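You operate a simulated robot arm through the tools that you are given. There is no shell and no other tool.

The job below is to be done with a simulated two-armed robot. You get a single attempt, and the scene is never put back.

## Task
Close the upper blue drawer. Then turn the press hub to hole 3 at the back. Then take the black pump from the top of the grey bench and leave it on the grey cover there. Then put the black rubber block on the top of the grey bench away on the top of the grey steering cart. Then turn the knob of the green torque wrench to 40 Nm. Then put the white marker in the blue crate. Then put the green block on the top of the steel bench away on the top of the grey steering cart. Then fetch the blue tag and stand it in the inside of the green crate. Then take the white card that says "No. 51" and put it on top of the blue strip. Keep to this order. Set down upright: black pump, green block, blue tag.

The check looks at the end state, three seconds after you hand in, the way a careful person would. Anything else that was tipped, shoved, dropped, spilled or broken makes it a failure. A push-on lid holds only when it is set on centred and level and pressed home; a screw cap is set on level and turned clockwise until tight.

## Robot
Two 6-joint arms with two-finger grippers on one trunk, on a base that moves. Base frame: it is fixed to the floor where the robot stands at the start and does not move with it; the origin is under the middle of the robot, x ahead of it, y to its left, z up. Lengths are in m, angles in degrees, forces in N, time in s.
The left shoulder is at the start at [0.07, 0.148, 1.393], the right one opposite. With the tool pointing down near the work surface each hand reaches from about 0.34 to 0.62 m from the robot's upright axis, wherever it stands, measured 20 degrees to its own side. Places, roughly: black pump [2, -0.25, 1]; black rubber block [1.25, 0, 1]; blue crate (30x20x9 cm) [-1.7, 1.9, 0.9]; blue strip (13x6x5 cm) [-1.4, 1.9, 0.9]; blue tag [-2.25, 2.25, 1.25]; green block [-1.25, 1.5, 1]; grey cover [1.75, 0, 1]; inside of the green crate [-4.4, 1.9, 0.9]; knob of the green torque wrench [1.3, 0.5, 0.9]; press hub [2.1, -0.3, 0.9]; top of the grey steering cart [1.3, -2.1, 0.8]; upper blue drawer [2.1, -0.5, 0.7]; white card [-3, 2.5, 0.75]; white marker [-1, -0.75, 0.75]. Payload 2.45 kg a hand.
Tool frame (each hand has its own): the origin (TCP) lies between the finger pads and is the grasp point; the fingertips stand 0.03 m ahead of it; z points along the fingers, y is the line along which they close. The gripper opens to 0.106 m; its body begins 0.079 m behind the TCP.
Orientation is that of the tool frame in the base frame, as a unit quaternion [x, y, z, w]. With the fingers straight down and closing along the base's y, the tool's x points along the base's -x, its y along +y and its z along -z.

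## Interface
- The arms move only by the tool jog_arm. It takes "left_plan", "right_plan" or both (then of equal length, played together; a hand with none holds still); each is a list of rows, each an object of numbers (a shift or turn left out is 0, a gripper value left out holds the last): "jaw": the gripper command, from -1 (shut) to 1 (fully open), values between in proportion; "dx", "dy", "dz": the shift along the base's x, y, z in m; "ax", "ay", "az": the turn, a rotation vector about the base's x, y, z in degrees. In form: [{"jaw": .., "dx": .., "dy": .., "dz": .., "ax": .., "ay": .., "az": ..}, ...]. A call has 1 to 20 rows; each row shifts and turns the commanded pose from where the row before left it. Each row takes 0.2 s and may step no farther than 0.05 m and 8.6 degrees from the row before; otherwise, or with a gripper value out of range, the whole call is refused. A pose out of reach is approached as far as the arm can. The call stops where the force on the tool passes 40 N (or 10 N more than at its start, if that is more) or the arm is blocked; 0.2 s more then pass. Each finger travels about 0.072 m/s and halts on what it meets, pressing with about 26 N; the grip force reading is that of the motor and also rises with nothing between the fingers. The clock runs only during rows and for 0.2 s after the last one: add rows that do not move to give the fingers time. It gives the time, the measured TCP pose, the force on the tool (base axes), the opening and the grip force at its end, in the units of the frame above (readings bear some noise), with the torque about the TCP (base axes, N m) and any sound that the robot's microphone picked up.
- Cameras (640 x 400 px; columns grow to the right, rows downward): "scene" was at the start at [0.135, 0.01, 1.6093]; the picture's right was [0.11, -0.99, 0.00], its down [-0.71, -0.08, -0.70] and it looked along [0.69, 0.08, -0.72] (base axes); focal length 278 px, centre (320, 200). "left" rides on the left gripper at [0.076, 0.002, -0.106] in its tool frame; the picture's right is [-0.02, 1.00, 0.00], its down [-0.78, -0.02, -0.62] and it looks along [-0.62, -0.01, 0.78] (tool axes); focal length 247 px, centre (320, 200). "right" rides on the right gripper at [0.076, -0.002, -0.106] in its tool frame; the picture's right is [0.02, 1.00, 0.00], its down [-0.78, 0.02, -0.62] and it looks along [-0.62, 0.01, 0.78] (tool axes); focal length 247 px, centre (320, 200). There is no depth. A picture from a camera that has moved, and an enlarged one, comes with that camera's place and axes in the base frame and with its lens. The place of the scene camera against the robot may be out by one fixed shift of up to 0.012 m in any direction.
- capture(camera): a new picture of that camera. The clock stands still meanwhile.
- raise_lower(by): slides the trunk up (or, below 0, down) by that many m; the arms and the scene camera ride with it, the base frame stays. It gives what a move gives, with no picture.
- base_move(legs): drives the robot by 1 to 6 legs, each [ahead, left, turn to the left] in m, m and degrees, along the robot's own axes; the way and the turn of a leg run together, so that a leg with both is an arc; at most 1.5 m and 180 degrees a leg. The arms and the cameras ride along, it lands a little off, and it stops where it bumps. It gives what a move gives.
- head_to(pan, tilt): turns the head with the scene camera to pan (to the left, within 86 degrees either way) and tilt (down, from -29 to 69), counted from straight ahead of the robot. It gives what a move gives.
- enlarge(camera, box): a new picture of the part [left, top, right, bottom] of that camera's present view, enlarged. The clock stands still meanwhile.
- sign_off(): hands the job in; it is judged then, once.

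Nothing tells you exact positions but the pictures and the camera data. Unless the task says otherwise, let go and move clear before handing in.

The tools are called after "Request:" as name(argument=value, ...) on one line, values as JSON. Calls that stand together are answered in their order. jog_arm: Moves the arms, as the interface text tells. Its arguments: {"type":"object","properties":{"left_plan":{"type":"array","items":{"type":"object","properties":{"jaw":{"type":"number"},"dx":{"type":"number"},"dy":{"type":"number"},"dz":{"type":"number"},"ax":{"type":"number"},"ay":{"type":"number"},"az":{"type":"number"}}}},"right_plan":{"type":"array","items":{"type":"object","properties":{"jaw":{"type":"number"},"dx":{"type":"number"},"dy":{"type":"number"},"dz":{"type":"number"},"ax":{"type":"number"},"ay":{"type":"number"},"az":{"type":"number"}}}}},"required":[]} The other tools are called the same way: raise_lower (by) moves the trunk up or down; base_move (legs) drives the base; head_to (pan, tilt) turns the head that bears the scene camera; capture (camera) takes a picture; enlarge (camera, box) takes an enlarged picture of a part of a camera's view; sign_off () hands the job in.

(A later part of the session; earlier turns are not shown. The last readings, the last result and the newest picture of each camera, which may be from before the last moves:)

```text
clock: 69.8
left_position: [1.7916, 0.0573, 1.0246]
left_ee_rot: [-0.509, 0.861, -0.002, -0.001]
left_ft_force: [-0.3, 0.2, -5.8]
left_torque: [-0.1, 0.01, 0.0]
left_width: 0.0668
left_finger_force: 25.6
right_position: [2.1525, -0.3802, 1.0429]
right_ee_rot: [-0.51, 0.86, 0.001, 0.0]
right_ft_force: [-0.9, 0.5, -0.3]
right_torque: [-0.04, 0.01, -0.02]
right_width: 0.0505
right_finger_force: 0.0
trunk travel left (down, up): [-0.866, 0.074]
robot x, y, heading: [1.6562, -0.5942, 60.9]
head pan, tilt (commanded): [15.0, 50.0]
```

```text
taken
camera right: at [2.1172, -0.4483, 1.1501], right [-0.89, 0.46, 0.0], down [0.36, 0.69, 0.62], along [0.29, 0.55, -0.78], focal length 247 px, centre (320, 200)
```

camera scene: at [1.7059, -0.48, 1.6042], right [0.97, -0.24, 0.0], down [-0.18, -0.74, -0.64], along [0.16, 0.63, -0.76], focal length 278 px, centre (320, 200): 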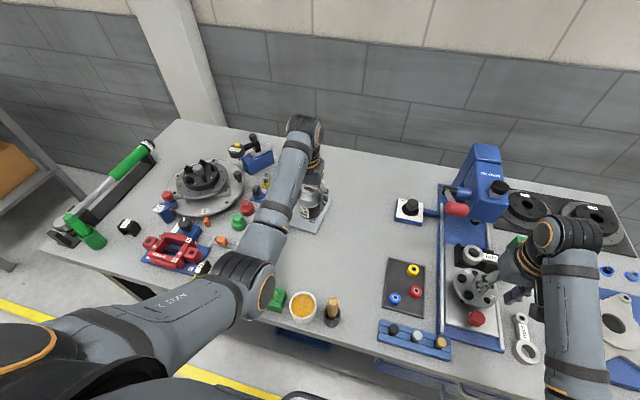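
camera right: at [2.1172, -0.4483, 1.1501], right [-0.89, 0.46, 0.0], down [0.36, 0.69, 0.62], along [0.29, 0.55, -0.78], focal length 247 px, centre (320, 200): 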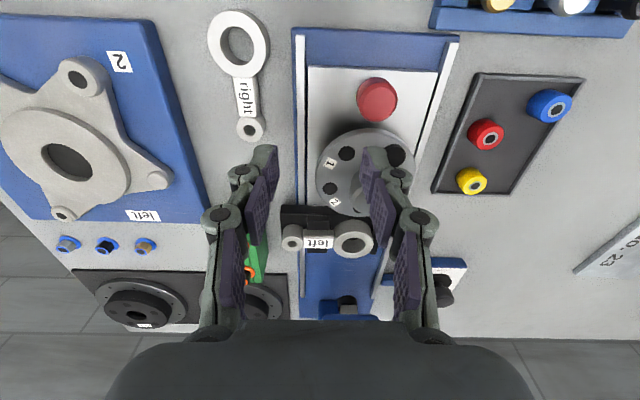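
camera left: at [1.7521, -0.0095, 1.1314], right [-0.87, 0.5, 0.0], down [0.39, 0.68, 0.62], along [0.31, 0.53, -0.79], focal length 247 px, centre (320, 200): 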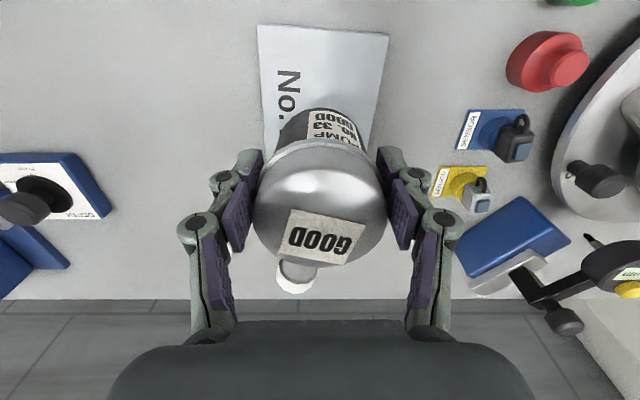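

The pump is now over the cover's middle. I'll lower it in steps, watching for contact.

Request:
jog_arm(left_plan=[{"jaw": -1, "dz": -0.02}, {"dz": -0.02}, {"dz": -0.015}, {}])

Request:
capture(camera="left")

Request:
enlarge(camera="scene", box=[230, 140, 390, 260])

```text
clock: 70.8
left_position: [1.7901, 0.0546, 0.9725]
left_ee_rot: [-0.509, 0.861, -0.001, 0.0]
left_ft_force: [0.3, -0.1, -5.0]
left_torque: [-0.02, 0.03, 0.01]
left_width: 0.0673
left_finger_force: 25.9
right_position: [2.1509, -0.3812, 1.0444]
right_ee_rot: [-0.51, 0.86, 0.002, 0.001]
right_ft_force: [-0.2, 0.0, 0.4]
right_torque: [-0.01, 0.01, -0.01]
right_width: 0.0502
right_finger_force: 0.0
trunk travel left (down, up): [-0.866, 0.074]
robot x, y, heading: [1.6604, -0.5942, 61.1]
head pan, tilt (commanded): [15.0, 50.0]
```

```text
taken
camera left: at [1.7516, -0.0129, 1.079], right [-0.87, 0.5, 0.0], down [0.39, 0.68, 0.62], along [0.31, 0.54, -0.78], focal length 247 px, centre (320, 200)
```

left: 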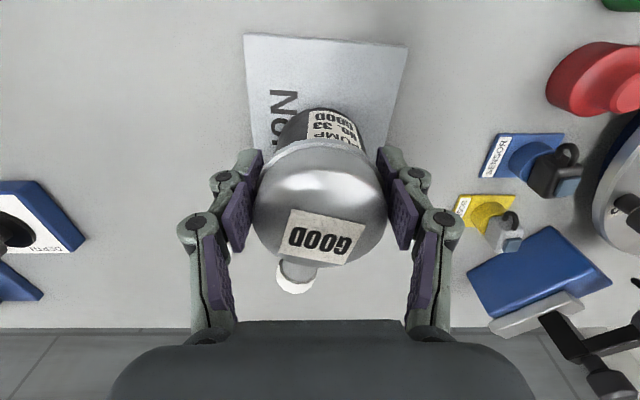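

```text
3.33 times, centred on (310, 200) of scene
camera zoom: at [1.7084, -0.4751, 1.6037], right [0.97, -0.24, 0.0], down [-0.18, -0.74, -0.64], along [0.15, 0.62, -0.77], focal length 928 px, centre (353, 200)
```

zoom: 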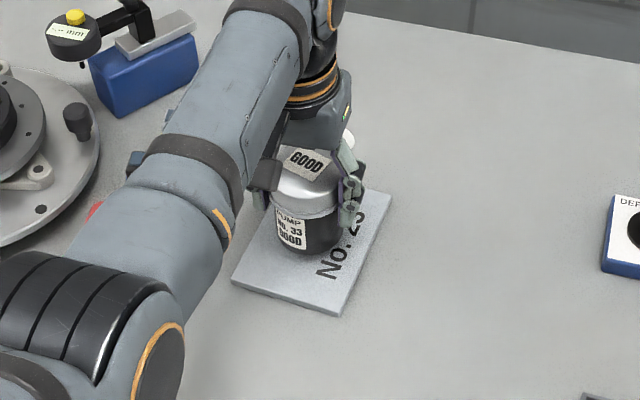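

It's over the cover. I'll lower gently until the weight comes off the hand.

Request:
jog_arm(left_plan=[{"jaw": -1, "dz": -0.004}, {"dz": -0.004}, {"dz": -0.003}, {}])

```text
clock: 71.8
left_position: [1.7902, 0.0554, 0.9618]
left_ee_rot: [-0.509, 0.861, -0.001, 0.0]
left_ft_force: [-0.3, 0.2, -5.4]
left_torque: [-0.05, 0.02, 0.02]
left_width: 0.0669
left_finger_force: 25.9
right_position: [2.152, -0.3816, 1.0438]
right_ee_rot: [-0.51, 0.86, 0.002, 0.0]
right_ft_force: [-0.1, 0.9, 0.7]
right_torque: [0.01, -0.02, -0.03]
right_width: 0.0501
right_finger_force: 0.0
trunk travel left (down, up): [-0.866, 0.074]
robot x, y, heading: [1.6641, -0.5953, 61.1]
head pan, tilt (commanded): [15.0, 50.0]
```

Request:
jog_arm(left_plan=[{"jaw": -1, "dz": -0.002}, {"dz": -0.002}, {}])

```text
clock: 72.7
left_position: [1.7894, 0.0541, 0.9592]
left_ee_rot: [-0.509, 0.861, -0.002, 0.0]
left_ft_force: [0.3, -0.4, -2.3]
left_torque: [0.03, 0.0, -0.04]
left_width: 0.067
left_finger_force: 26.1
right_position: [2.1516, -0.3831, 1.0436]
right_ee_rot: [-0.51, 0.86, 0.002, 0.001]
right_ft_force: [-0.8, -0.3, 0.2]
right_torque: [0.02, -0.01, -0.02]
right_width: 0.0506
right_finger_force: 0.0
trunk travel left (down, up): [-0.866, 0.074]
robot x, y, heading: [1.663, -0.5984, 60.8]
head pan, tilt (commanded): [15.0, 50.0]
```

Contact is beginning (weight dropping). One more small step, then release slowly and lift.

Request:
jog_arm(left_plan=[{"jaw": -1, "dz": -0.0015}, {}, {"jaw": 0.35}, {"jaw": 0.6}, {"jaw": 1}, {"jaw": 1}])

Request:
capture(camera="left")

```text
clock: 74.0
left_position: [1.7911, 0.0535, 0.9565]
left_ee_rot: [-0.51, 0.86, 0.0, -0.001]
left_ft_force: [0.2, 0.1, -0.4]
left_torque: [0.03, -0.02, 0.01]
left_width: 0.106
left_finger_force: 0.0
right_position: [2.1507, -0.3811, 1.0446]
right_ee_rot: [-0.51, 0.86, 0.002, 0.001]
right_ft_force: [0.1, -0.2, -0.5]
right_torque: [0.0, 0.0, -0.02]
right_width: 0.0505
right_finger_force: 0.0
trunk travel left (down, up): [-0.866, 0.074]
robot x, y, heading: [1.6638, -0.5963, 60.9]
head pan, tilt (commanded): [15.0, 50.0]
```

```text
taken
camera left: at [1.7516, -0.013, 1.0625], right [-0.87, 0.5, 0.0], down [0.39, 0.68, 0.62], along [0.31, 0.54, -0.78], focal length 247 px, centre (320, 200)
```

left: 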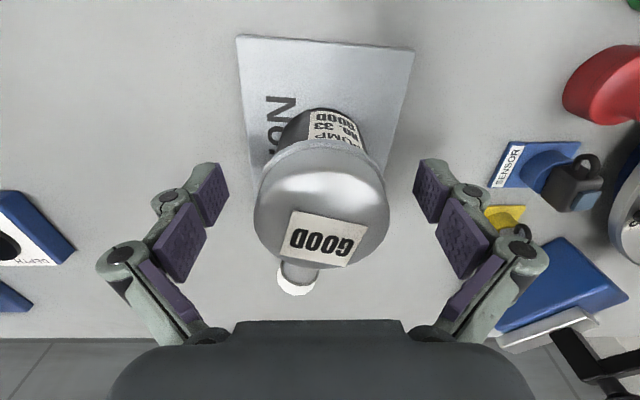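

The pump stands on the cover. I'll lift the left hand straight up and check it.

Request:
jog_arm(left_plan=[{"jaw": 1, "dz": 0.03}, {"dz": 0.03}, {"dz": 0.03}, {"dz": 0.01}])

Request:
capture(camera="left")

Request:
head_to(pan=40, tilt=50)

Request:
capture(camera="scene")

```text
clock: 75.0
left_position: [1.791, 0.0542, 1.0558]
left_ee_rot: [-0.509, 0.861, 0.0, -0.001]
left_ft_force: [-0.6, -0.5, 0.0]
left_torque: [0.0, -0.02, 0.0]
left_width: 0.1059
left_finger_force: 0.0
right_position: [2.1513, -0.3822, 1.0441]
right_ee_rot: [-0.51, 0.86, 0.001, 0.001]
right_ft_force: [0.0, 0.4, 0.4]
right_torque: [0.01, 0.01, 0.01]
right_width: 0.0504
right_finger_force: 0.1
trunk travel left (down, up): [-0.866, 0.074]
robot x, y, heading: [1.6588, -0.5935, 61.1]
head pan, tilt (commanded): [15.0, 50.0]
```

```text
taken
camera left: at [1.7522, -0.0138, 1.162], right [-0.87, 0.5, 0.0], down [0.39, 0.68, 0.62], along [0.31, 0.54, -0.78], focal length 247 px, centre (320, 200)
```

left: 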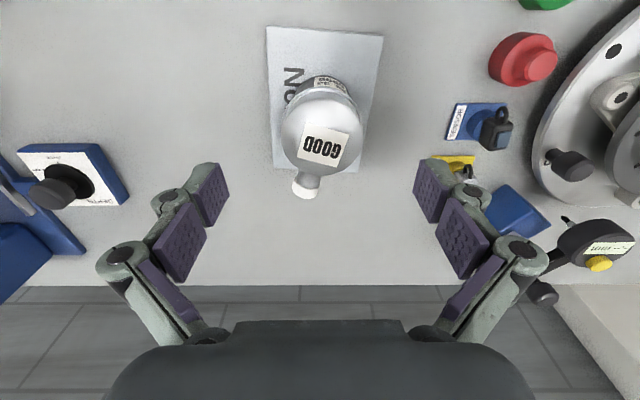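

```text
clock: 75.9
left_position: [1.7916, 0.0538, 1.0554]
left_ee_rot: [-0.509, 0.861, -0.002, 0.0]
left_ft_force: [0.0, 0.3, 0.8]
left_torque: [0.0, 0.0, -0.01]
left_width: 0.1061
left_finger_force: 0.0
right_position: [2.1525, -0.3825, 1.0448]
right_ee_rot: [-0.51, 0.86, 0.002, 0.001]
right_ft_force: [0.6, 0.6, -0.2]
right_torque: [0.0, 0.0, 0.0]
right_width: 0.0502
right_finger_force: 0.1
trunk travel left (down, up): [-0.866, 0.074]
robot x, y, heading: [1.6606, -0.5943, 61.2]
head pan, tilt (commanded): [40.0, 50.0]
```

```text
taken
camera scene: at [1.675, -0.475, 1.6037], right [0.98, 0.19, 0.0], down [0.15, -0.75, -0.64], along [-0.12, 0.63, -0.77], focal length 278 px, centre (320, 200)
```

scene: 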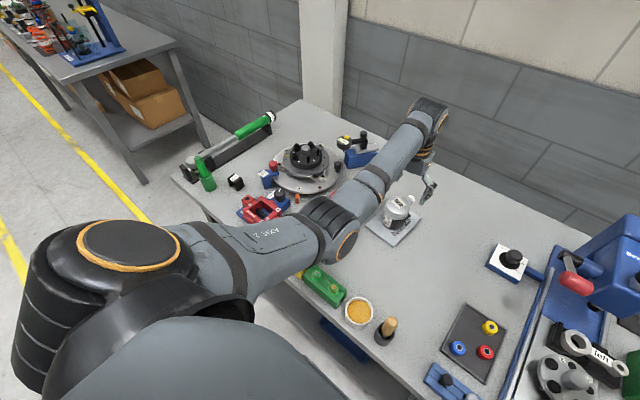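

The pump stands upright on the cover. Next the black rubber block; I'll look at the bench's left end closely.

Request:
enlarge(camera="scene", box=[170, 100, 350, 230])

Request:
enlarge(camera="scene", box=[215, 165, 255, 195])

```text
3.08 times, centred on (260, 165) of scene
camera zoom: at [1.675, -0.475, 1.6037], right [0.98, 0.19, 0.0], down [0.15, -0.75, -0.64], along [-0.12, 0.63, -0.77], focal length 857 px, centre (505, 308)
```

zoom: 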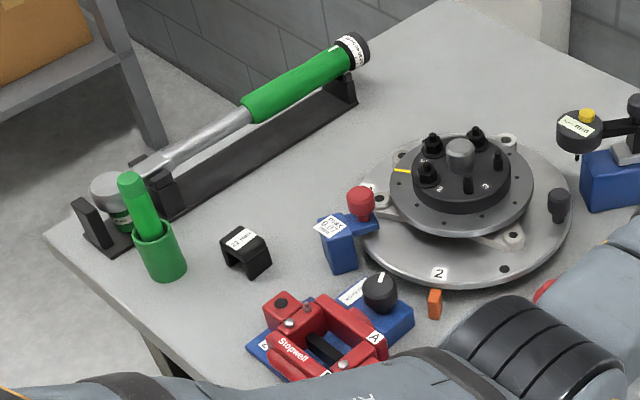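

```text
13.33 times, centred on (235, 180) of scene
camera zoom: at [1.675, -0.475, 1.6037], right [0.98, 0.19, 0.0], down [0.15, -0.75, -0.64], along [-0.12, 0.63, -0.77], focal length 3712 px, centre (1453, 467)
```

zoom: 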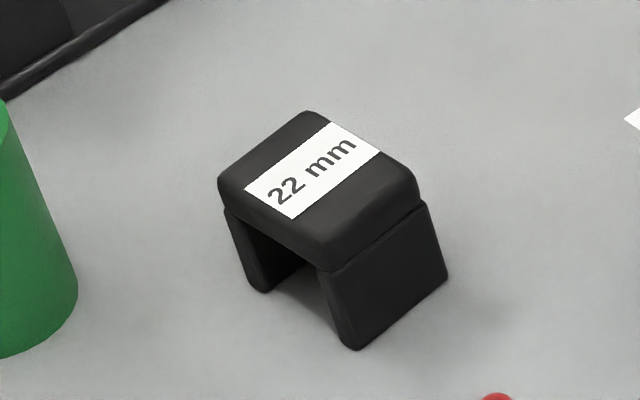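

The black U-shaped "22 mm" rubber block is at about [1.26, 0.12]. I'll back the base off, go left along the bench, and look again.

Request:
base_move(legs=[[-0.4, 0, 0], [0, 0.5, 0]])

Request:
head_to(pan=5, tilt=55)

Request:
capture(camera="scene")

Request:
capture(camera="left")

```text
clock: 81.0
left_position: [1.1542, -0.046, 1.0566]
left_ee_rot: [-0.506, 0.863, 0.0, -0.001]
left_ft_force: [0.5, 0.2, -0.2]
left_torque: [-0.01, 0.01, 0.02]
left_width: 0.1061
left_finger_force: 0.1
right_position: [1.5124, -0.486, 1.0438]
right_ee_rot: [-0.507, 0.862, 0.002, 0.001]
right_ft_force: [0.5, -0.2, -0.1]
right_torque: [0.01, 0.03, -0.01]
right_width: 0.0505
right_finger_force: 0.0
trunk travel left (down, up): [-0.866, 0.074]
robot x, y, heading: [1.0211, -0.6976, 60.9]
head pan, tilt (commanded): [40.0, 50.0]
```

```text
clock: 82.0
left_position: [1.1559, -0.0477, 1.0555]
left_ee_rot: [-0.506, 0.862, -0.001, -0.001]
left_ft_force: [-0.4, 0.0, -0.1]
left_torque: [-0.01, -0.01, -0.03]
left_width: 0.1062
left_finger_force: 0.1
right_position: [1.5125, -0.4859, 1.043]
right_ee_rot: [-0.507, 0.862, 0.001, 0.0]
right_ft_force: [0.2, 0.5, -0.2]
right_torque: [0.0, 0.01, 0.04]
right_width: 0.0504
right_finger_force: 0.1
trunk travel left (down, up): [-0.866, 0.074]
robot x, y, heading: [1.0186, -0.6957, 60.9]
head pan, tilt (commanded): [5.0, 55.0]
```

```text
taken
camera scene: at [1.079, -0.5846, 1.5972], right [0.91, -0.41, 0.0], down [-0.34, -0.75, -0.57], along [0.24, 0.52, -0.82], focal length 278 px, centre (320, 200)
```

scene: 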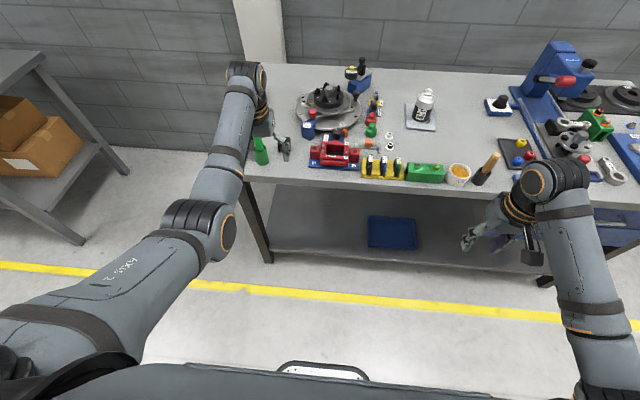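

```text
taken
camera left: at [1.1155, -0.1139, 1.1618], right [-0.86, 0.51, 0.0], down [0.4, 0.68, 0.62], along [0.32, 0.53, -0.78], focal length 247 px, centre (320, 200)
```

left: 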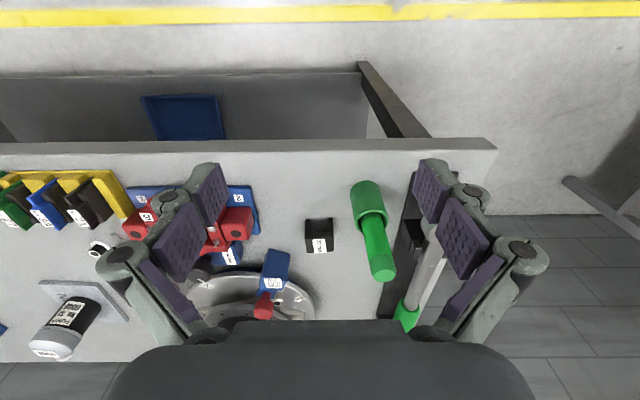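

The block is about 30 mm deep along the bench depth and 44 mm wide, beside a tall green pen. I'll yaw the left hand 90° so the fingers close front-to-back, partly close the jaws and raise the trunk a bit before driving in.

Request:
raise_lower(by=0.06)

Request:
jog_arm(left_plan=[{"jaw": 0.15, "az": 7.5}, {"az": 7.5}, {"az": 7.5}, {"az": 7.5}, {"az": 7.5}, {"az": 7.5}, {"az": 7.5}, {"az": 7.5}, {"az": 7.5}, {"az": 7.5}, {"az": 7.5}, {"az": 7.5}])

Request:
capture(camera="left")

```text
clock: 83.0
left_position: [1.1553, -0.0467, 1.1155]
left_ee_rot: [-0.507, 0.862, -0.001, 0.0]
left_ft_force: [0.6, -0.4, -0.5]
left_torque: [0.0, 0.01, 0.01]
left_width: 0.1059
left_finger_force: 0.0
right_position: [1.5112, -0.4845, 1.1043]
right_ee_rot: [-0.507, 0.862, 0.002, 0.001]
right_ft_force: [0.5, -0.2, -0.1]
right_torque: [0.03, 0.01, -0.02]
right_width: 0.0505
right_finger_force: 0.0
trunk travel left (down, up): [-0.926, 0.014]
robot x, y, heading: [1.0183, -0.6949, 60.8]
head pan, tilt (commanded): [5.0, 55.0]
```

```text
clock: 85.6
left_position: [1.154, -0.0468, 1.1165]
left_ee_rot: [0.968, -0.251, 0.0, -0.001]
left_ft_force: [0.4, -0.8, 0.2]
left_torque: [0.02, 0.01, 0.01]
left_width: 0.0612
left_finger_force: 0.0
right_position: [1.5117, -0.4848, 1.1034]
right_ee_rot: [-0.506, 0.862, 0.002, 0.001]
right_ft_force: [0.1, -1.1, 1.2]
right_torque: [-0.01, 0.02, 0.01]
right_width: 0.0506
right_finger_force: 0.1
trunk travel left (down, up): [-0.926, 0.014]
robot x, y, heading: [1.0162, -0.6963, 60.5]
head pan, tilt (commanded): [5.0, 55.0]
```

```text
taken
camera left: at [1.2198, -0.0868, 1.2217], right [-0.51, -0.86, 0.0], down [-0.68, 0.4, 0.62], along [-0.54, 0.31, -0.78], focal length 247 px, centre (320, 200)
```

left: 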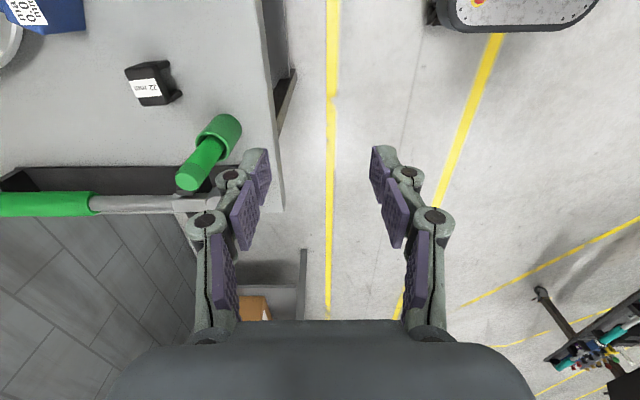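

I also see my base is about 0.22 m half-wide. I'll drive forward 0.19 m so the hand is above the block.

Request:
base_move(legs=[[0.19, 0, 0]])

Request:
capture(camera="left")

Request:
capture(camera="scene")

```text
clock: 87.2
left_position: [1.2475, 0.1197, 1.1176]
left_ee_rot: [0.968, -0.253, 0.001, -0.002]
left_ft_force: [-0.6, -0.6, -0.7]
left_torque: [0.04, -0.01, 0.01]
left_width: 0.0609
left_finger_force: 0.1
right_position: [1.6064, -0.3193, 1.1052]
right_ee_rot: [-0.507, 0.862, 0.003, 0.002]
right_ft_force: [-0.6, -0.2, -0.1]
right_torque: [0.03, 0.0, 0.0]
right_width: 0.0505
right_finger_force: 0.1
trunk travel left (down, up): [-0.926, 0.014]
robot x, y, heading: [1.1134, -0.528, 60.5]
head pan, tilt (commanded): [5.0, 55.0]
```

```text
taken
camera left: at [1.3139, 0.0791, 1.2239], right [-0.51, -0.86, 0.0], down [-0.68, 0.4, 0.62], along [-0.53, 0.32, -0.78], focal length 247 px, centre (320, 200)
```

left: 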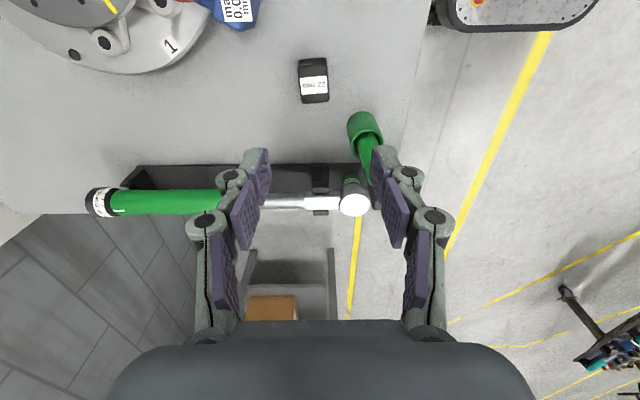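

```text
taken
camera scene: at [1.1719, -0.4195, 1.6577], right [0.91, -0.41, 0.0], down [-0.34, -0.74, -0.58], along [0.24, 0.52, -0.82], focal length 278 px, centre (320, 200)
```

scene: 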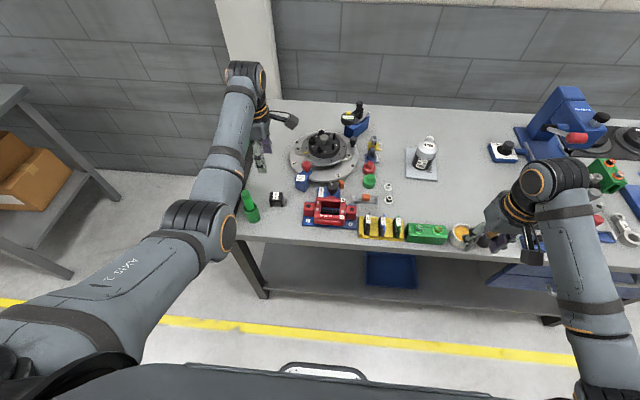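

The block is almost right under the hand. I'll correct 10 mm and descend part-way, then look again.

Request:
jog_arm(left_plan=[{"jaw": 0.15, "dx": 0.0104, "dy": 0.001}, {"dz": -0.04}, {"dz": -0.04}, {"dz": -0.04}, {}])

Request:
capture(camera="left")

Request:
enlarge(camera="scene", box=[210, 90, 350, 240])

```text
clock: 88.4
left_position: [1.2595, 0.124, 0.9969]
left_ee_rot: [0.968, -0.253, 0.0, -0.001]
left_ft_force: [-0.3, -0.7, 0.0]
left_torque: [0.01, -0.03, -0.03]
left_width: 0.0609
left_finger_force: 0.0
right_position: [1.607, -0.3159, 1.1039]
right_ee_rot: [-0.507, 0.862, 0.002, 0.001]
right_ft_force: [-0.1, -0.5, -0.4]
right_torque: [-0.01, -0.01, 0.01]
right_width: 0.0505
right_finger_force: 0.0
trunk travel left (down, up): [-0.926, 0.014]
robot x, y, heading: [1.1122, -0.5243, 60.6]
head pan, tilt (commanded): [5.0, 55.0]
```

```text
taken
camera left: at [1.3249, 0.083, 1.1025], right [-0.51, -0.86, 0.0], down [-0.68, 0.4, 0.62], along [-0.53, 0.32, -0.78], focal length 247 px, centre (320, 200)
```

left: 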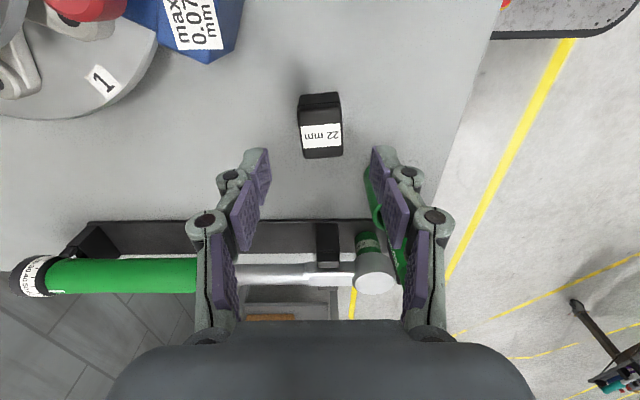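

```text
2.67 times, centred on (280, 165) of scene
camera zoom: at [1.1738, -0.4161, 1.6573], right [0.91, -0.41, 0.0], down [-0.34, -0.75, -0.57], along [0.24, 0.52, -0.82], focal length 742 px, centre (427, 293)
```

zoom: 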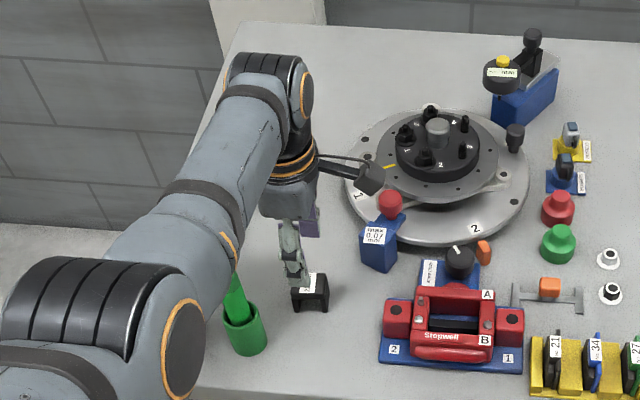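

The block is between the fingers with the pen clear by about 5 cm. I'll fine-adjust, descend and grip.

Request:
jog_arm(left_plan=[{"jaw": 0.15, "dx": 0.004, "dy": -0.004, "dz": -0.02}, {"dz": -0.02}, {"dz": -0.015}, {"dz": -0.01}, {}])

Request:
capture(camera="left")

```text
clock: 89.6
left_position: [1.2549, 0.1054, 0.9433]
left_ee_rot: [0.968, -0.253, 0.001, -0.004]
left_ft_force: [3.9, 9.5, 16.6]
left_torque: [0.58, -0.51, 0.08]
left_width: 0.0741
left_finger_force: 9.2
left hand out of reach, approached as far as the arm can: row 2, 3, 4
right_position: [1.6081, -0.317, 1.1031]
right_ee_rot: [-0.507, 0.862, 0.001, 0.001]
right_ft_force: [0.5, -0.1, -0.3]
right_torque: [-0.04, -0.02, 0.0]
right_width: 0.0502
right_finger_force: 0.0
trunk travel left (down, up): [-0.926, 0.014]
robot x, y, heading: [1.1153, -0.5253, 60.6]
head pan, tilt (commanded): [5.0, 55.0]
```

```text
taken
camera left: at [1.3208, 0.0648, 1.0487], right [-0.51, -0.86, -0.01], down [-0.68, 0.39, 0.62], along [-0.53, 0.32, -0.78], focal length 247 px, centre (320, 200)
```

left: 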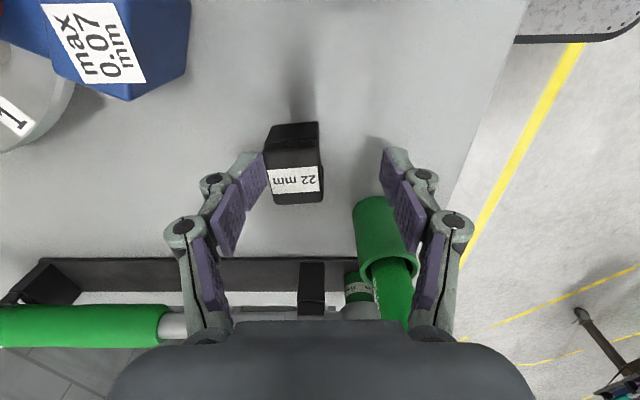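

The arm ran out of reach and drifted back, so the far finger is pressing on the block. I'll lift straight up and move the base closer before retrying.

Request:
jog_arm(left_plan=[{"jaw": 0.35, "dz": 0.02}, {"dz": 0.03}, {"dz": 0.03}, {"dz": 0.03}])

Request:
capture(camera="left")

Request:
enlarge(camera="scene", box=[210, 90, 350, 240])

```text
clock: 90.6
left_position: [1.2544, 0.1016, 1.0497]
left_ee_rot: [0.967, -0.253, 0.001, 0.0]
left_ft_force: [-0.3, -0.1, -0.9]
left_torque: [-0.01, -0.01, 0.02]
left_width: 0.0717
left_finger_force: 0.1
right_position: [1.6069, -0.3172, 1.1038]
right_ee_rot: [-0.506, 0.862, 0.001, 0.001]
right_ft_force: [-0.2, -0.5, -0.6]
right_torque: [0.02, 0.01, 0.01]
right_width: 0.0502
right_finger_force: 0.1
trunk travel left (down, up): [-0.926, 0.014]
robot x, y, heading: [1.1149, -0.5275, 60.5]
head pan, tilt (commanded): [5.0, 55.0]
```

```text
taken
camera left: at [1.3196, 0.0623, 1.1557], right [-0.51, -0.86, 0.0], down [-0.68, 0.4, 0.62], along [-0.53, 0.32, -0.78], focal length 247 px, centre (320, 200)
```

left: 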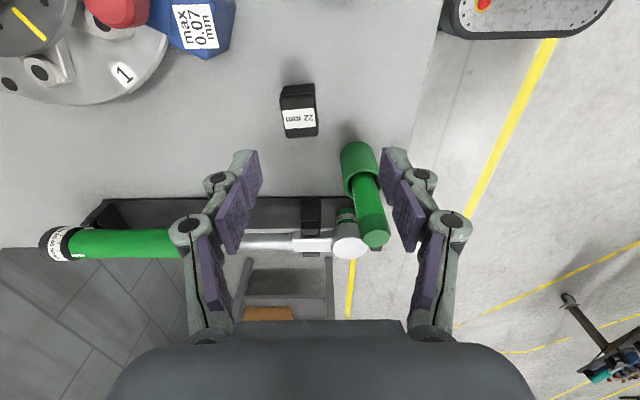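

```text
2.67 times, centred on (280, 165) of scene
camera zoom: at [1.1741, -0.4154, 1.6572], right [0.91, -0.41, 0.0], down [-0.34, -0.75, -0.57], along [0.24, 0.52, -0.82], focal length 742 px, centre (427, 293)
```

zoom: 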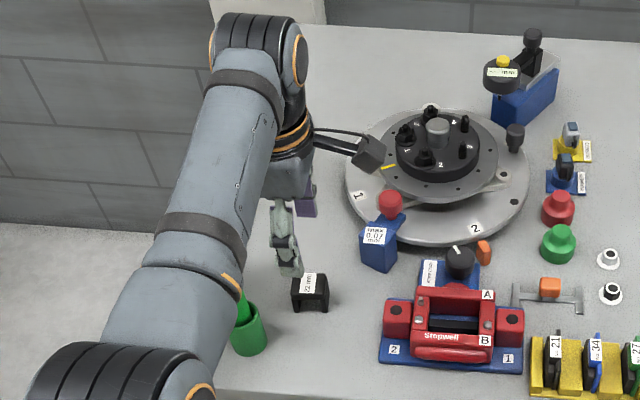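

The block is still upright, just nudged slightly. I'll move the base 0.08 m forward and re-centre above it.

Request:
base_move(legs=[[0.09, 0, 0]])

Request:
jog_arm(left_plan=[{"jaw": 0.15, "dx": -0.016, "dy": -0.032}, {"dx": -0.016, "dy": -0.032}, {}])

Request:
capture(camera="left")

```text
clock: 91.7
left_position: [1.295, 0.1743, 1.0529]
left_ee_rot: [0.967, -0.253, 0.001, -0.002]
left_ft_force: [-0.4, 0.7, 0.0]
left_torque: [0.07, -0.06, -0.03]
left_width: 0.0716
left_finger_force: 0.1
right_position: [1.6477, -0.2443, 1.1067]
right_ee_rot: [-0.506, 0.862, 0.002, 0.003]
right_ft_force: [-0.7, -0.2, 1.3]
right_torque: [0.06, -0.02, 0.0]
right_width: 0.0503
right_finger_force: 0.0
trunk travel left (down, up): [-0.926, 0.014]
robot x, y, heading: [1.1593, -0.4507, 60.7]
head pan, tilt (commanded): [5.0, 55.0]
```

```text
clock: 92.5
left_position: [1.2661, 0.1182, 1.0471]
left_ee_rot: [0.967, -0.253, 0.001, 0.002]
left_ft_force: [0.0, 0.9, -0.8]
left_torque: [-0.04, 0.0, 0.0]
left_width: 0.061
left_finger_force: 0.1
right_position: [1.6522, -0.2378, 1.1028]
right_ee_rot: [-0.507, 0.862, 0.0, -0.001]
right_ft_force: [-0.8, 0.2, -0.9]
right_torque: [-0.05, 0.04, -0.03]
right_width: 0.0504
right_finger_force: 0.0
trunk travel left (down, up): [-0.926, 0.014]
robot x, y, heading: [1.1605, -0.4485, 60.6]
head pan, tilt (commanded): [5.0, 55.0]
```

```text
taken
camera left: at [1.3314, 0.0773, 1.1532], right [-0.51, -0.86, 0.0], down [-0.67, 0.4, 0.62], along [-0.54, 0.31, -0.78], focal length 247 px, centre (320, 200)
```

left: 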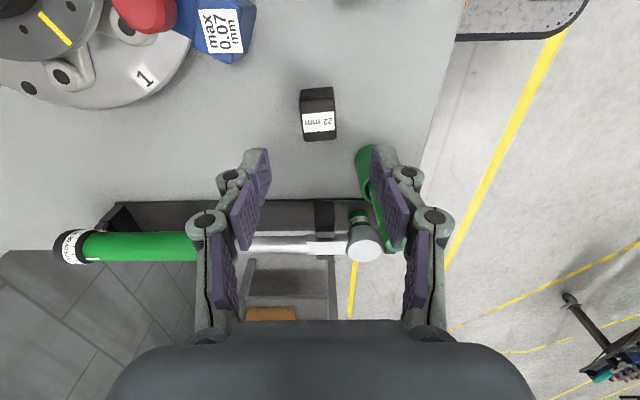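

Well aligned now. Descending again with enough reach.

Request:
jog_arm(left_plan=[{"jaw": 0.15, "dz": -0.03}, {"dz": -0.03}, {"dz": -0.025}, {"dz": -0.02}, {}])

Request:
capture(camera="left")

```text
clock: 93.7
left_position: [1.2652, 0.1132, 0.9451]
left_ee_rot: [0.968, -0.252, 0.001, 0.0]
left_ft_force: [0.0, 1.7, 0.4]
left_torque: [0.01, -0.02, -0.03]
left_width: 0.061
left_finger_force: 0.0
right_position: [1.651, -0.2396, 1.1021]
right_ee_rot: [-0.507, 0.862, 0.001, 0.001]
right_ft_force: [-0.5, -1.0, -0.3]
right_torque: [0.0, 0.0, 0.02]
right_width: 0.0507
right_finger_force: 0.2
trunk travel left (down, up): [-0.926, 0.014]
robot x, y, heading: [1.1595, -0.4457, 60.7]
head pan, tilt (commanded): [5.0, 55.0]
```

```text
taken
camera left: at [1.3309, 0.074, 1.0502], right [-0.51, -0.86, 0.0], down [-0.68, 0.4, 0.62], along [-0.53, 0.32, -0.78], focal length 247 px, centre (320, 200)
```

left: 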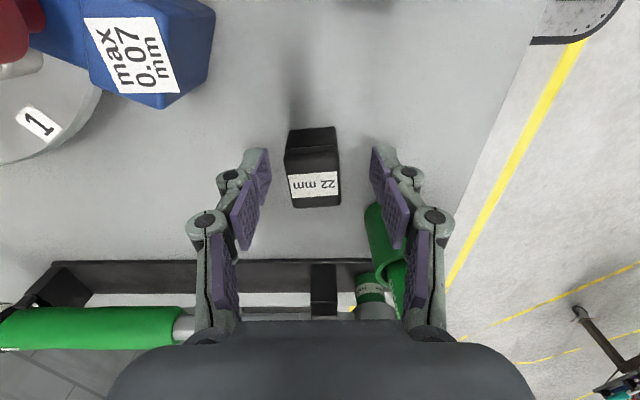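

The block sits between the fingers. A little lower, then close.

Request:
jog_arm(left_plan=[{"jaw": 0.15, "dz": -0.008}, {"dz": -0.006}, {}, {"jaw": -0.2}, {"jaw": -0.5}, {"jaw": -1}, {"jaw": -1}, {"jaw": -1}])

Request:
capture(camera="left")

```text
clock: 95.5
left_position: [1.2656, 0.1145, 0.9308]
left_ee_rot: [0.967, -0.253, -0.001, -0.001]
left_ft_force: [0.6, 0.9, 3.7]
left_torque: [0.02, 0.03, -0.04]
left_width: 0.0334
left_finger_force: 26.3
right_position: [1.6504, -0.2401, 1.1041]
right_ee_rot: [-0.507, 0.862, 0.002, 0.001]
right_ft_force: [0.3, -0.3, 0.3]
right_torque: [0.02, 0.02, -0.02]
right_width: 0.0501
right_finger_force: 0.0
trunk travel left (down, up): [-0.926, 0.014]
robot x, y, heading: [1.1567, -0.4499, 60.6]
head pan, tilt (commanded): [5.0, 55.0]
```

```text
taken
camera left: at [1.331, 0.0736, 1.0367], right [-0.51, -0.86, 0.0], down [-0.68, 0.4, 0.62], along [-0.53, 0.32, -0.78], focal length 247 px, centre (320, 200)
```

left: 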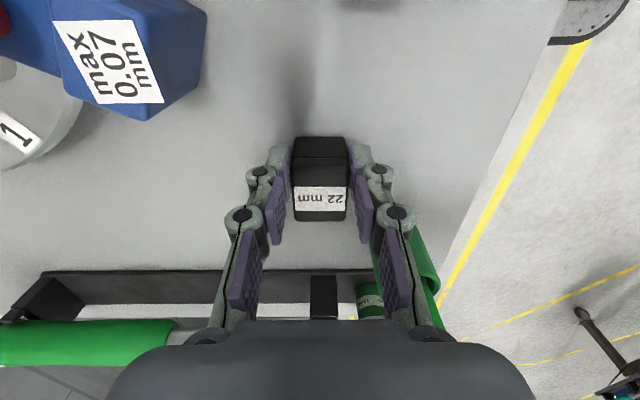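

Gripped. I'll lift straight up well above the surrounding items.

Request:
jog_arm(left_plan=[{"jaw": -1, "dz": 0.02}, {"dz": 0.03}, {"dz": 0.03}, {"dz": 0.03}, {"dz": 0.03}, {"dz": 0.02}])

Request:
capture(camera="left")

Request:
capture(camera="scene")

```text
clock: 96.9
left_position: [1.267, 0.116, 1.0906]
left_ee_rot: [0.968, -0.252, -0.001, 0.0]
left_ft_force: [0.3, 0.1, -1.1]
left_torque: [0.02, 0.02, -0.01]
left_width: 0.0331
left_finger_force: 26.1
right_position: [1.6516, -0.2399, 1.1034]
right_ee_rot: [-0.506, 0.862, 0.001, 0.002]
right_ft_force: [-0.2, 0.4, 0.5]
right_torque: [0.02, -0.02, 0.01]
right_width: 0.0505
right_finger_force: 0.0
trunk travel left (down, up): [-0.926, 0.014]
robot x, y, heading: [1.1591, -0.4498, 60.6]
head pan, tilt (commanded): [5.0, 55.0]
```

```text
taken
camera left: at [1.3316, 0.075, 1.1963], right [-0.51, -0.86, 0.0], down [-0.68, 0.4, 0.62], along [-0.54, 0.31, -0.78], focal length 247 px, centre (320, 200)
```

left: 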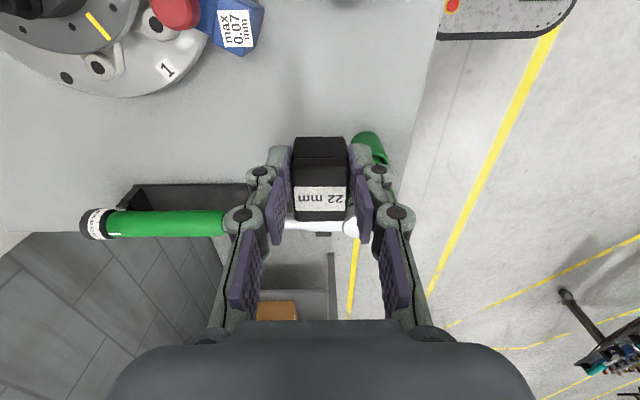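

```text
taken
camera scene: at [1.2174, -0.3389, 1.6572], right [0.91, -0.41, 0.0], down [-0.34, -0.75, -0.57], along [0.24, 0.52, -0.82], focal length 278 px, centre (320, 200)
```

scene: 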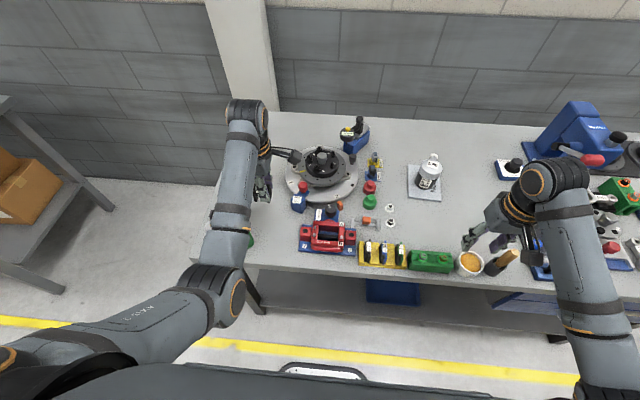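

The block hangs firmly. I'll back away from the bench, turn around to the grey steering cart and look at its top.

Request:
base_move(legs=[[-0.5, 0, 0], [0, 0, -75], [0, 0, -75]])

Request:
head_to(pan=15, tilt=35)

Request:
capture(camera="scene")

```text
clock: 106.3
left_position: [1.11, -1.4195, 1.0907]
left_ee_rot: [-0.009, 1.0, 0.0, -0.001]
left_ft_force: [0.1, -0.3, -0.8]
left_torque: [0.02, 0.02, 0.03]
left_width: 0.0334
left_finger_force: 26.1
right_position: [0.5985, -1.3072, 1.1042]
right_ee_rot: [0.7, 0.714, 0.0, 0.001]
right_ft_force: [-0.8, 0.4, 0.4]
right_torque: [0.02, 0.02, 0.0]
right_width: 0.0504
right_finger_force: 0.1
trunk travel left (down, up): [-0.926, 0.014]
robot x, y, heading: [0.9176, -0.8762, -88.9]
head pan, tilt (commanded): [5.0, 55.0]
```

```text
clock: 107.1
left_position: [1.1096, -1.42, 1.0889]
left_ee_rot: [-0.009, 1.0, -0.001, 0.001]
left_ft_force: [-0.3, 0.3, -0.1]
left_torque: [-0.02, 0.01, 0.01]
left_width: 0.0331
left_finger_force: 25.9
right_position: [0.5981, -1.3069, 1.1043]
right_ee_rot: [0.699, 0.715, 0.0, 0.003]
right_ft_force: [0.3, -1.0, 0.4]
right_torque: [-0.02, -0.05, 0.02]
right_width: 0.0505
right_finger_force: 0.0
trunk travel left (down, up): [-0.926, 0.014]
robot x, y, heading: [0.9178, -0.877, -89.0]
head pan, tilt (commanded): [15.0, 35.0]
```

```text
taken
camera scene: at [0.9466, -1.0117, 1.6854], right [-0.96, -0.27, 0.0], down [-0.16, 0.55, -0.82], along [0.22, -0.79, -0.57], focal length 278 px, centre (320, 200)
```

scene: 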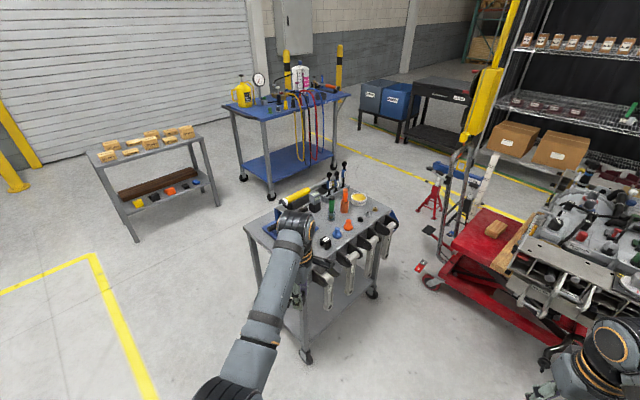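

The cart stands ahead-left. I'll zoom in on its top to find free space.

Request:
enlarge(camera="scene", box=[225, 150, 425, 300])

```text
2.67 times, centred on (325, 225) of scene
camera zoom: at [0.9466, -1.0117, 1.6854], right [-0.96, -0.27, 0.0], down [-0.16, 0.55, -0.82], along [0.22, -0.79, -0.57], focal length 742 px, centre (307, 133)
```

zoom: 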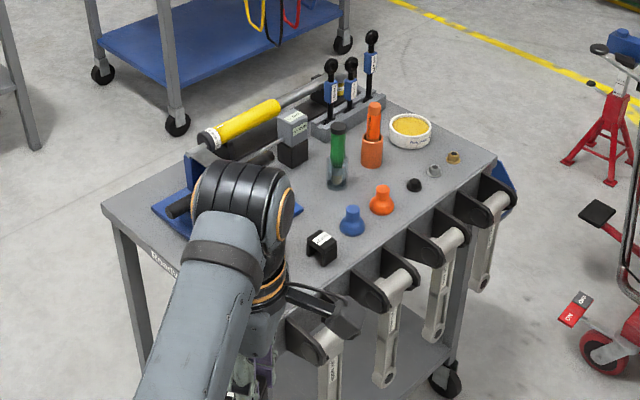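

The cart top is about 0.44 × 0.61 m centred near [1.25, -2.07]; tools hang on the side nearest me. I'll go round to its short free side and look down on it.

Request:
base_move(legs=[[0, 0.7, 0], [0.3, 0, 0], [0, 0, -29]])

Request:
head_to(pan=-5, tilt=48)

Request:
capture(camera="scene")

Request:
capture(camera="right")

```text
clock: 113.9
left_position: [1.5116, -1.723, 1.0902]
left_ee_rot: [0.243, 0.97, 0.0, -0.001]
left_ft_force: [0.2, 0.6, -0.4]
left_torque: [0.0, -0.01, -0.01]
left_width: 0.0332
left_finger_force: 25.9
right_position: [1.1199, -1.3767, 1.1031]
right_ee_rot: [0.856, 0.517, 0.001, 0.001]
right_ft_force: [0.6, -0.4, 0.4]
right_torque: [0.04, 0.03, 0.0]
right_width: 0.0505
right_finger_force: 0.2
trunk travel left (down, up): [-0.926, 0.014]
robot x, y, heading: [1.6097, -1.1533, -118.3]
head pan, tilt (commanded): [15.0, 35.0]
```

```text
clock: 114.7
left_position: [1.511, -1.7219, 1.0901]
left_ee_rot: [0.241, 0.97, 0.0, 0.001]
left_ft_force: [-0.6, -0.1, -1.3]
left_torque: [0.01, -0.01, 0.04]
left_width: 0.0333
left_finger_force: 25.8
right_position: [1.1192, -1.3752, 1.1037]
right_ee_rot: [0.856, 0.517, -0.001, 0.002]
right_ft_force: [-0.3, -0.2, -0.2]
right_torque: [-0.02, 0.0, 0.0]
right_width: 0.0503
right_finger_force: 0.0
trunk travel left (down, up): [-0.926, 0.014]
robot x, y, heading: [1.6046, -1.1554, -118.0]
head pan, tilt (commanded): [-5.0, 48.0]
```

```text
taken
camera scene: at [1.5439, -1.2646, 1.6665], right [-0.84, 0.55, 0.0], down [0.41, 0.62, -0.67], along [-0.36, -0.56, -0.74], focal length 278 px, centre (320, 200)
```

scene: 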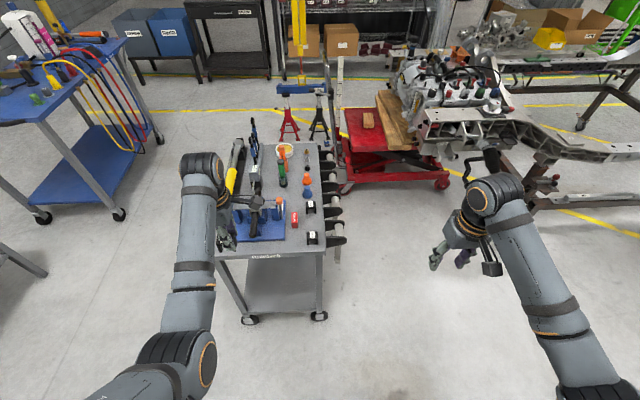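

```text
taken
camera right: at [1.1543, -1.3077, 1.2105], right [0.89, -0.45, 0.0], down [-0.35, -0.7, 0.62], along [-0.28, -0.56, -0.78], focal length 247 px, centre (320, 200)
```

right: 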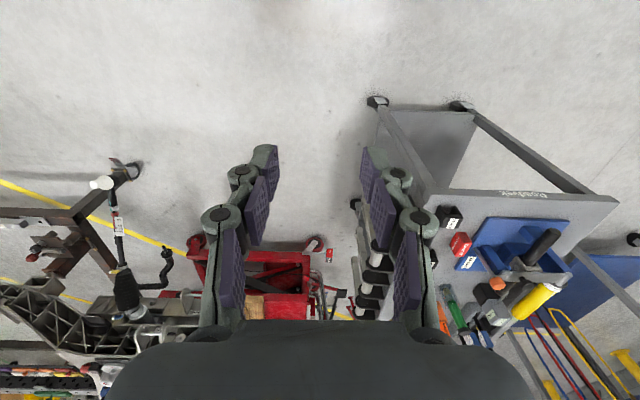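

Request:
enlarge(camera="scene", box=[190, 120, 370, 270])

Request:
enlarge(camera="right", box=[400, 170, 640, 350])

```text
2.67 times, centred on (280, 195) of scene
camera zoom: at [1.5439, -1.2646, 1.6665], right [-0.84, 0.55, 0.0], down [0.41, 0.62, -0.67], along [-0.36, -0.56, -0.74], focal length 742 px, centre (427, 213)
```

zoom: 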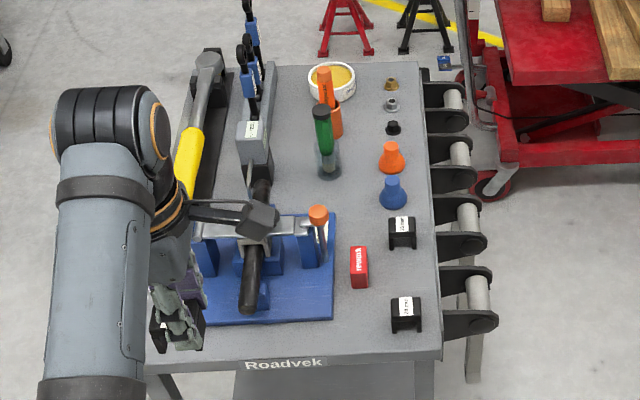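

```text
2.22 times, centred on (520, 260) of right
camera zoom: at [1.1543, -1.3077, 1.2105], right [0.89, -0.45, 0.0], down [-0.35, -0.7, 0.62], along [-0.28, -0.56, -0.78], focal length 549 px, centre (-124, 67)
```

zoom: 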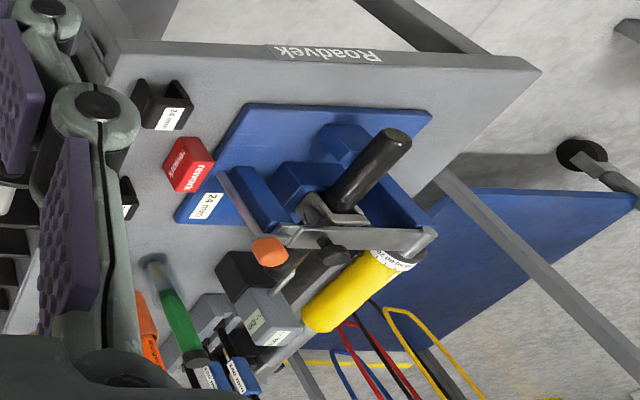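

The cart already holds two similar black blocks; there's a free cell about 10 cm long between them along its right side (top z about 0.75). I'll position the base so the left hand reaches that spot.

Request:
base_move(legs=[[0, -0.19, -2], [0.23, 0, 0]])

Request:
capture(camera="left")

Request:
capture(camera="scene")

```text
clock: 117.6
left_position: [1.2133, -1.8215, 1.0904]
left_ee_rot: [0.256, 0.967, -0.002, -0.001]
left_ft_force: [0.6, 0.1, -0.1]
left_torque: [-0.02, 0.04, -0.04]
left_width: 0.033
left_finger_force: 26.4
right_position: [0.8317, -1.4628, 1.1046]
right_ee_rot: [0.864, 0.503, -0.002, 0.002]
right_ft_force: [0.0, -0.8, -0.1]
right_torque: [-0.02, 0.04, -0.04]
right_width: 0.0505
right_finger_force: 0.0
trunk travel left (down, up): [-0.926, 0.014]
robot x, y, heading: [1.3222, -1.2616, -120.0]
head pan, tilt (commanded): [-5.0, 48.0]
```

```text
taken
camera left: at [1.1475, -1.7836, 1.1974], right [0.51, 0.86, 0.0], down [0.67, -0.4, 0.62], along [0.53, -0.32, -0.78], focal length 247 px, centre (320, 200)
```

left: 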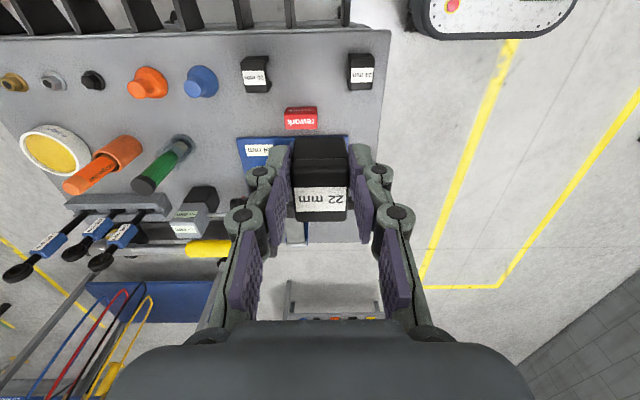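

```text
taken
camera scene: at [1.2614, -1.3643, 1.6668], right [-0.82, 0.57, 0.0], down [0.42, 0.61, -0.67], along [-0.38, -0.55, -0.74], focal length 278 px, centre (320, 200)
```

scene: 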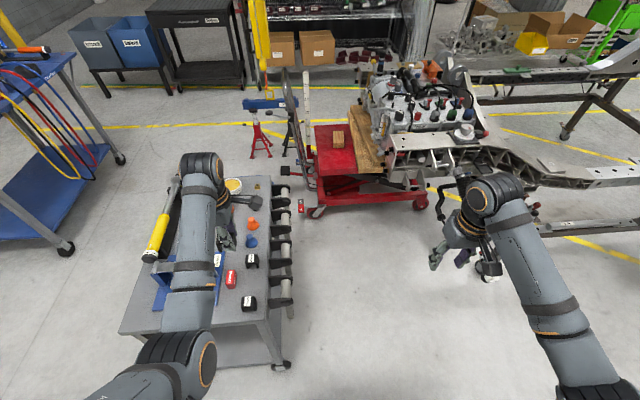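

The hand is almost over the free cell. I'll shift it by about 17 mm and lower the trunk so the low cart top is within comfortable reach.

Request:
jog_arm(left_plan=[{"jaw": -1, "dx": -0.0004, "dy": -0.017}, {}])

Request:
raise_lower(by=-0.2)

Request:
capture(camera="left")

```text
clock: 118.2
left_position: [1.2122, -1.84, 1.0911]
left_ee_rot: [0.257, 0.966, 0.0, -0.001]
left_ft_force: [0.2, 0.4, -1.0]
left_torque: [0.0, 0.01, 0.01]
left_width: 0.0332
left_finger_force: 26.1
right_position: [0.832, -1.4641, 1.1055]
right_ee_rot: [0.864, 0.504, -0.001, 0.001]
right_ft_force: [0.4, 0.4, -0.4]
right_torque: [-0.03, -0.01, -0.01]
right_width: 0.0502
right_finger_force: 0.1
trunk travel left (down, up): [-0.926, 0.014]
robot x, y, heading: [1.3248, -1.2592, -119.9]
head pan, tilt (commanded): [-5.0, 48.0]
```

```text
clock: 120.4
left_position: [1.2112, -1.8404, 0.89]
left_ee_rot: [0.257, 0.966, 0.0, 0.0]
left_ft_force: [-0.7, -0.1, 0.6]
left_torque: [0.02, -0.01, -0.02]
left_width: 0.0331
left_finger_force: 25.8
right_position: [0.8315, -1.4656, 0.9035]
right_ee_rot: [0.864, 0.503, -0.001, 0.001]
right_ft_force: [0.4, -0.7, 0.4]
right_torque: [0.03, 0.0, 0.02]
right_width: 0.0501
right_finger_force: 0.1
trunk travel left (down, up): [-0.726, 0.214]
robot x, y, heading: [1.3274, -1.2621, -119.9]
head pan, tilt (commanded): [-5.0, 48.0]
```

```text
taken
camera left: at [1.1456, -1.8022, 0.9965], right [0.51, 0.86, 0.0], down [0.67, -0.4, 0.62], along [0.53, -0.32, -0.78], focal length 247 px, centre (320, 200)
```

left: 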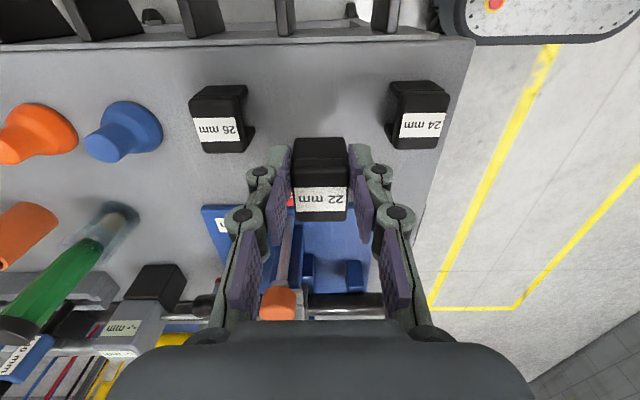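

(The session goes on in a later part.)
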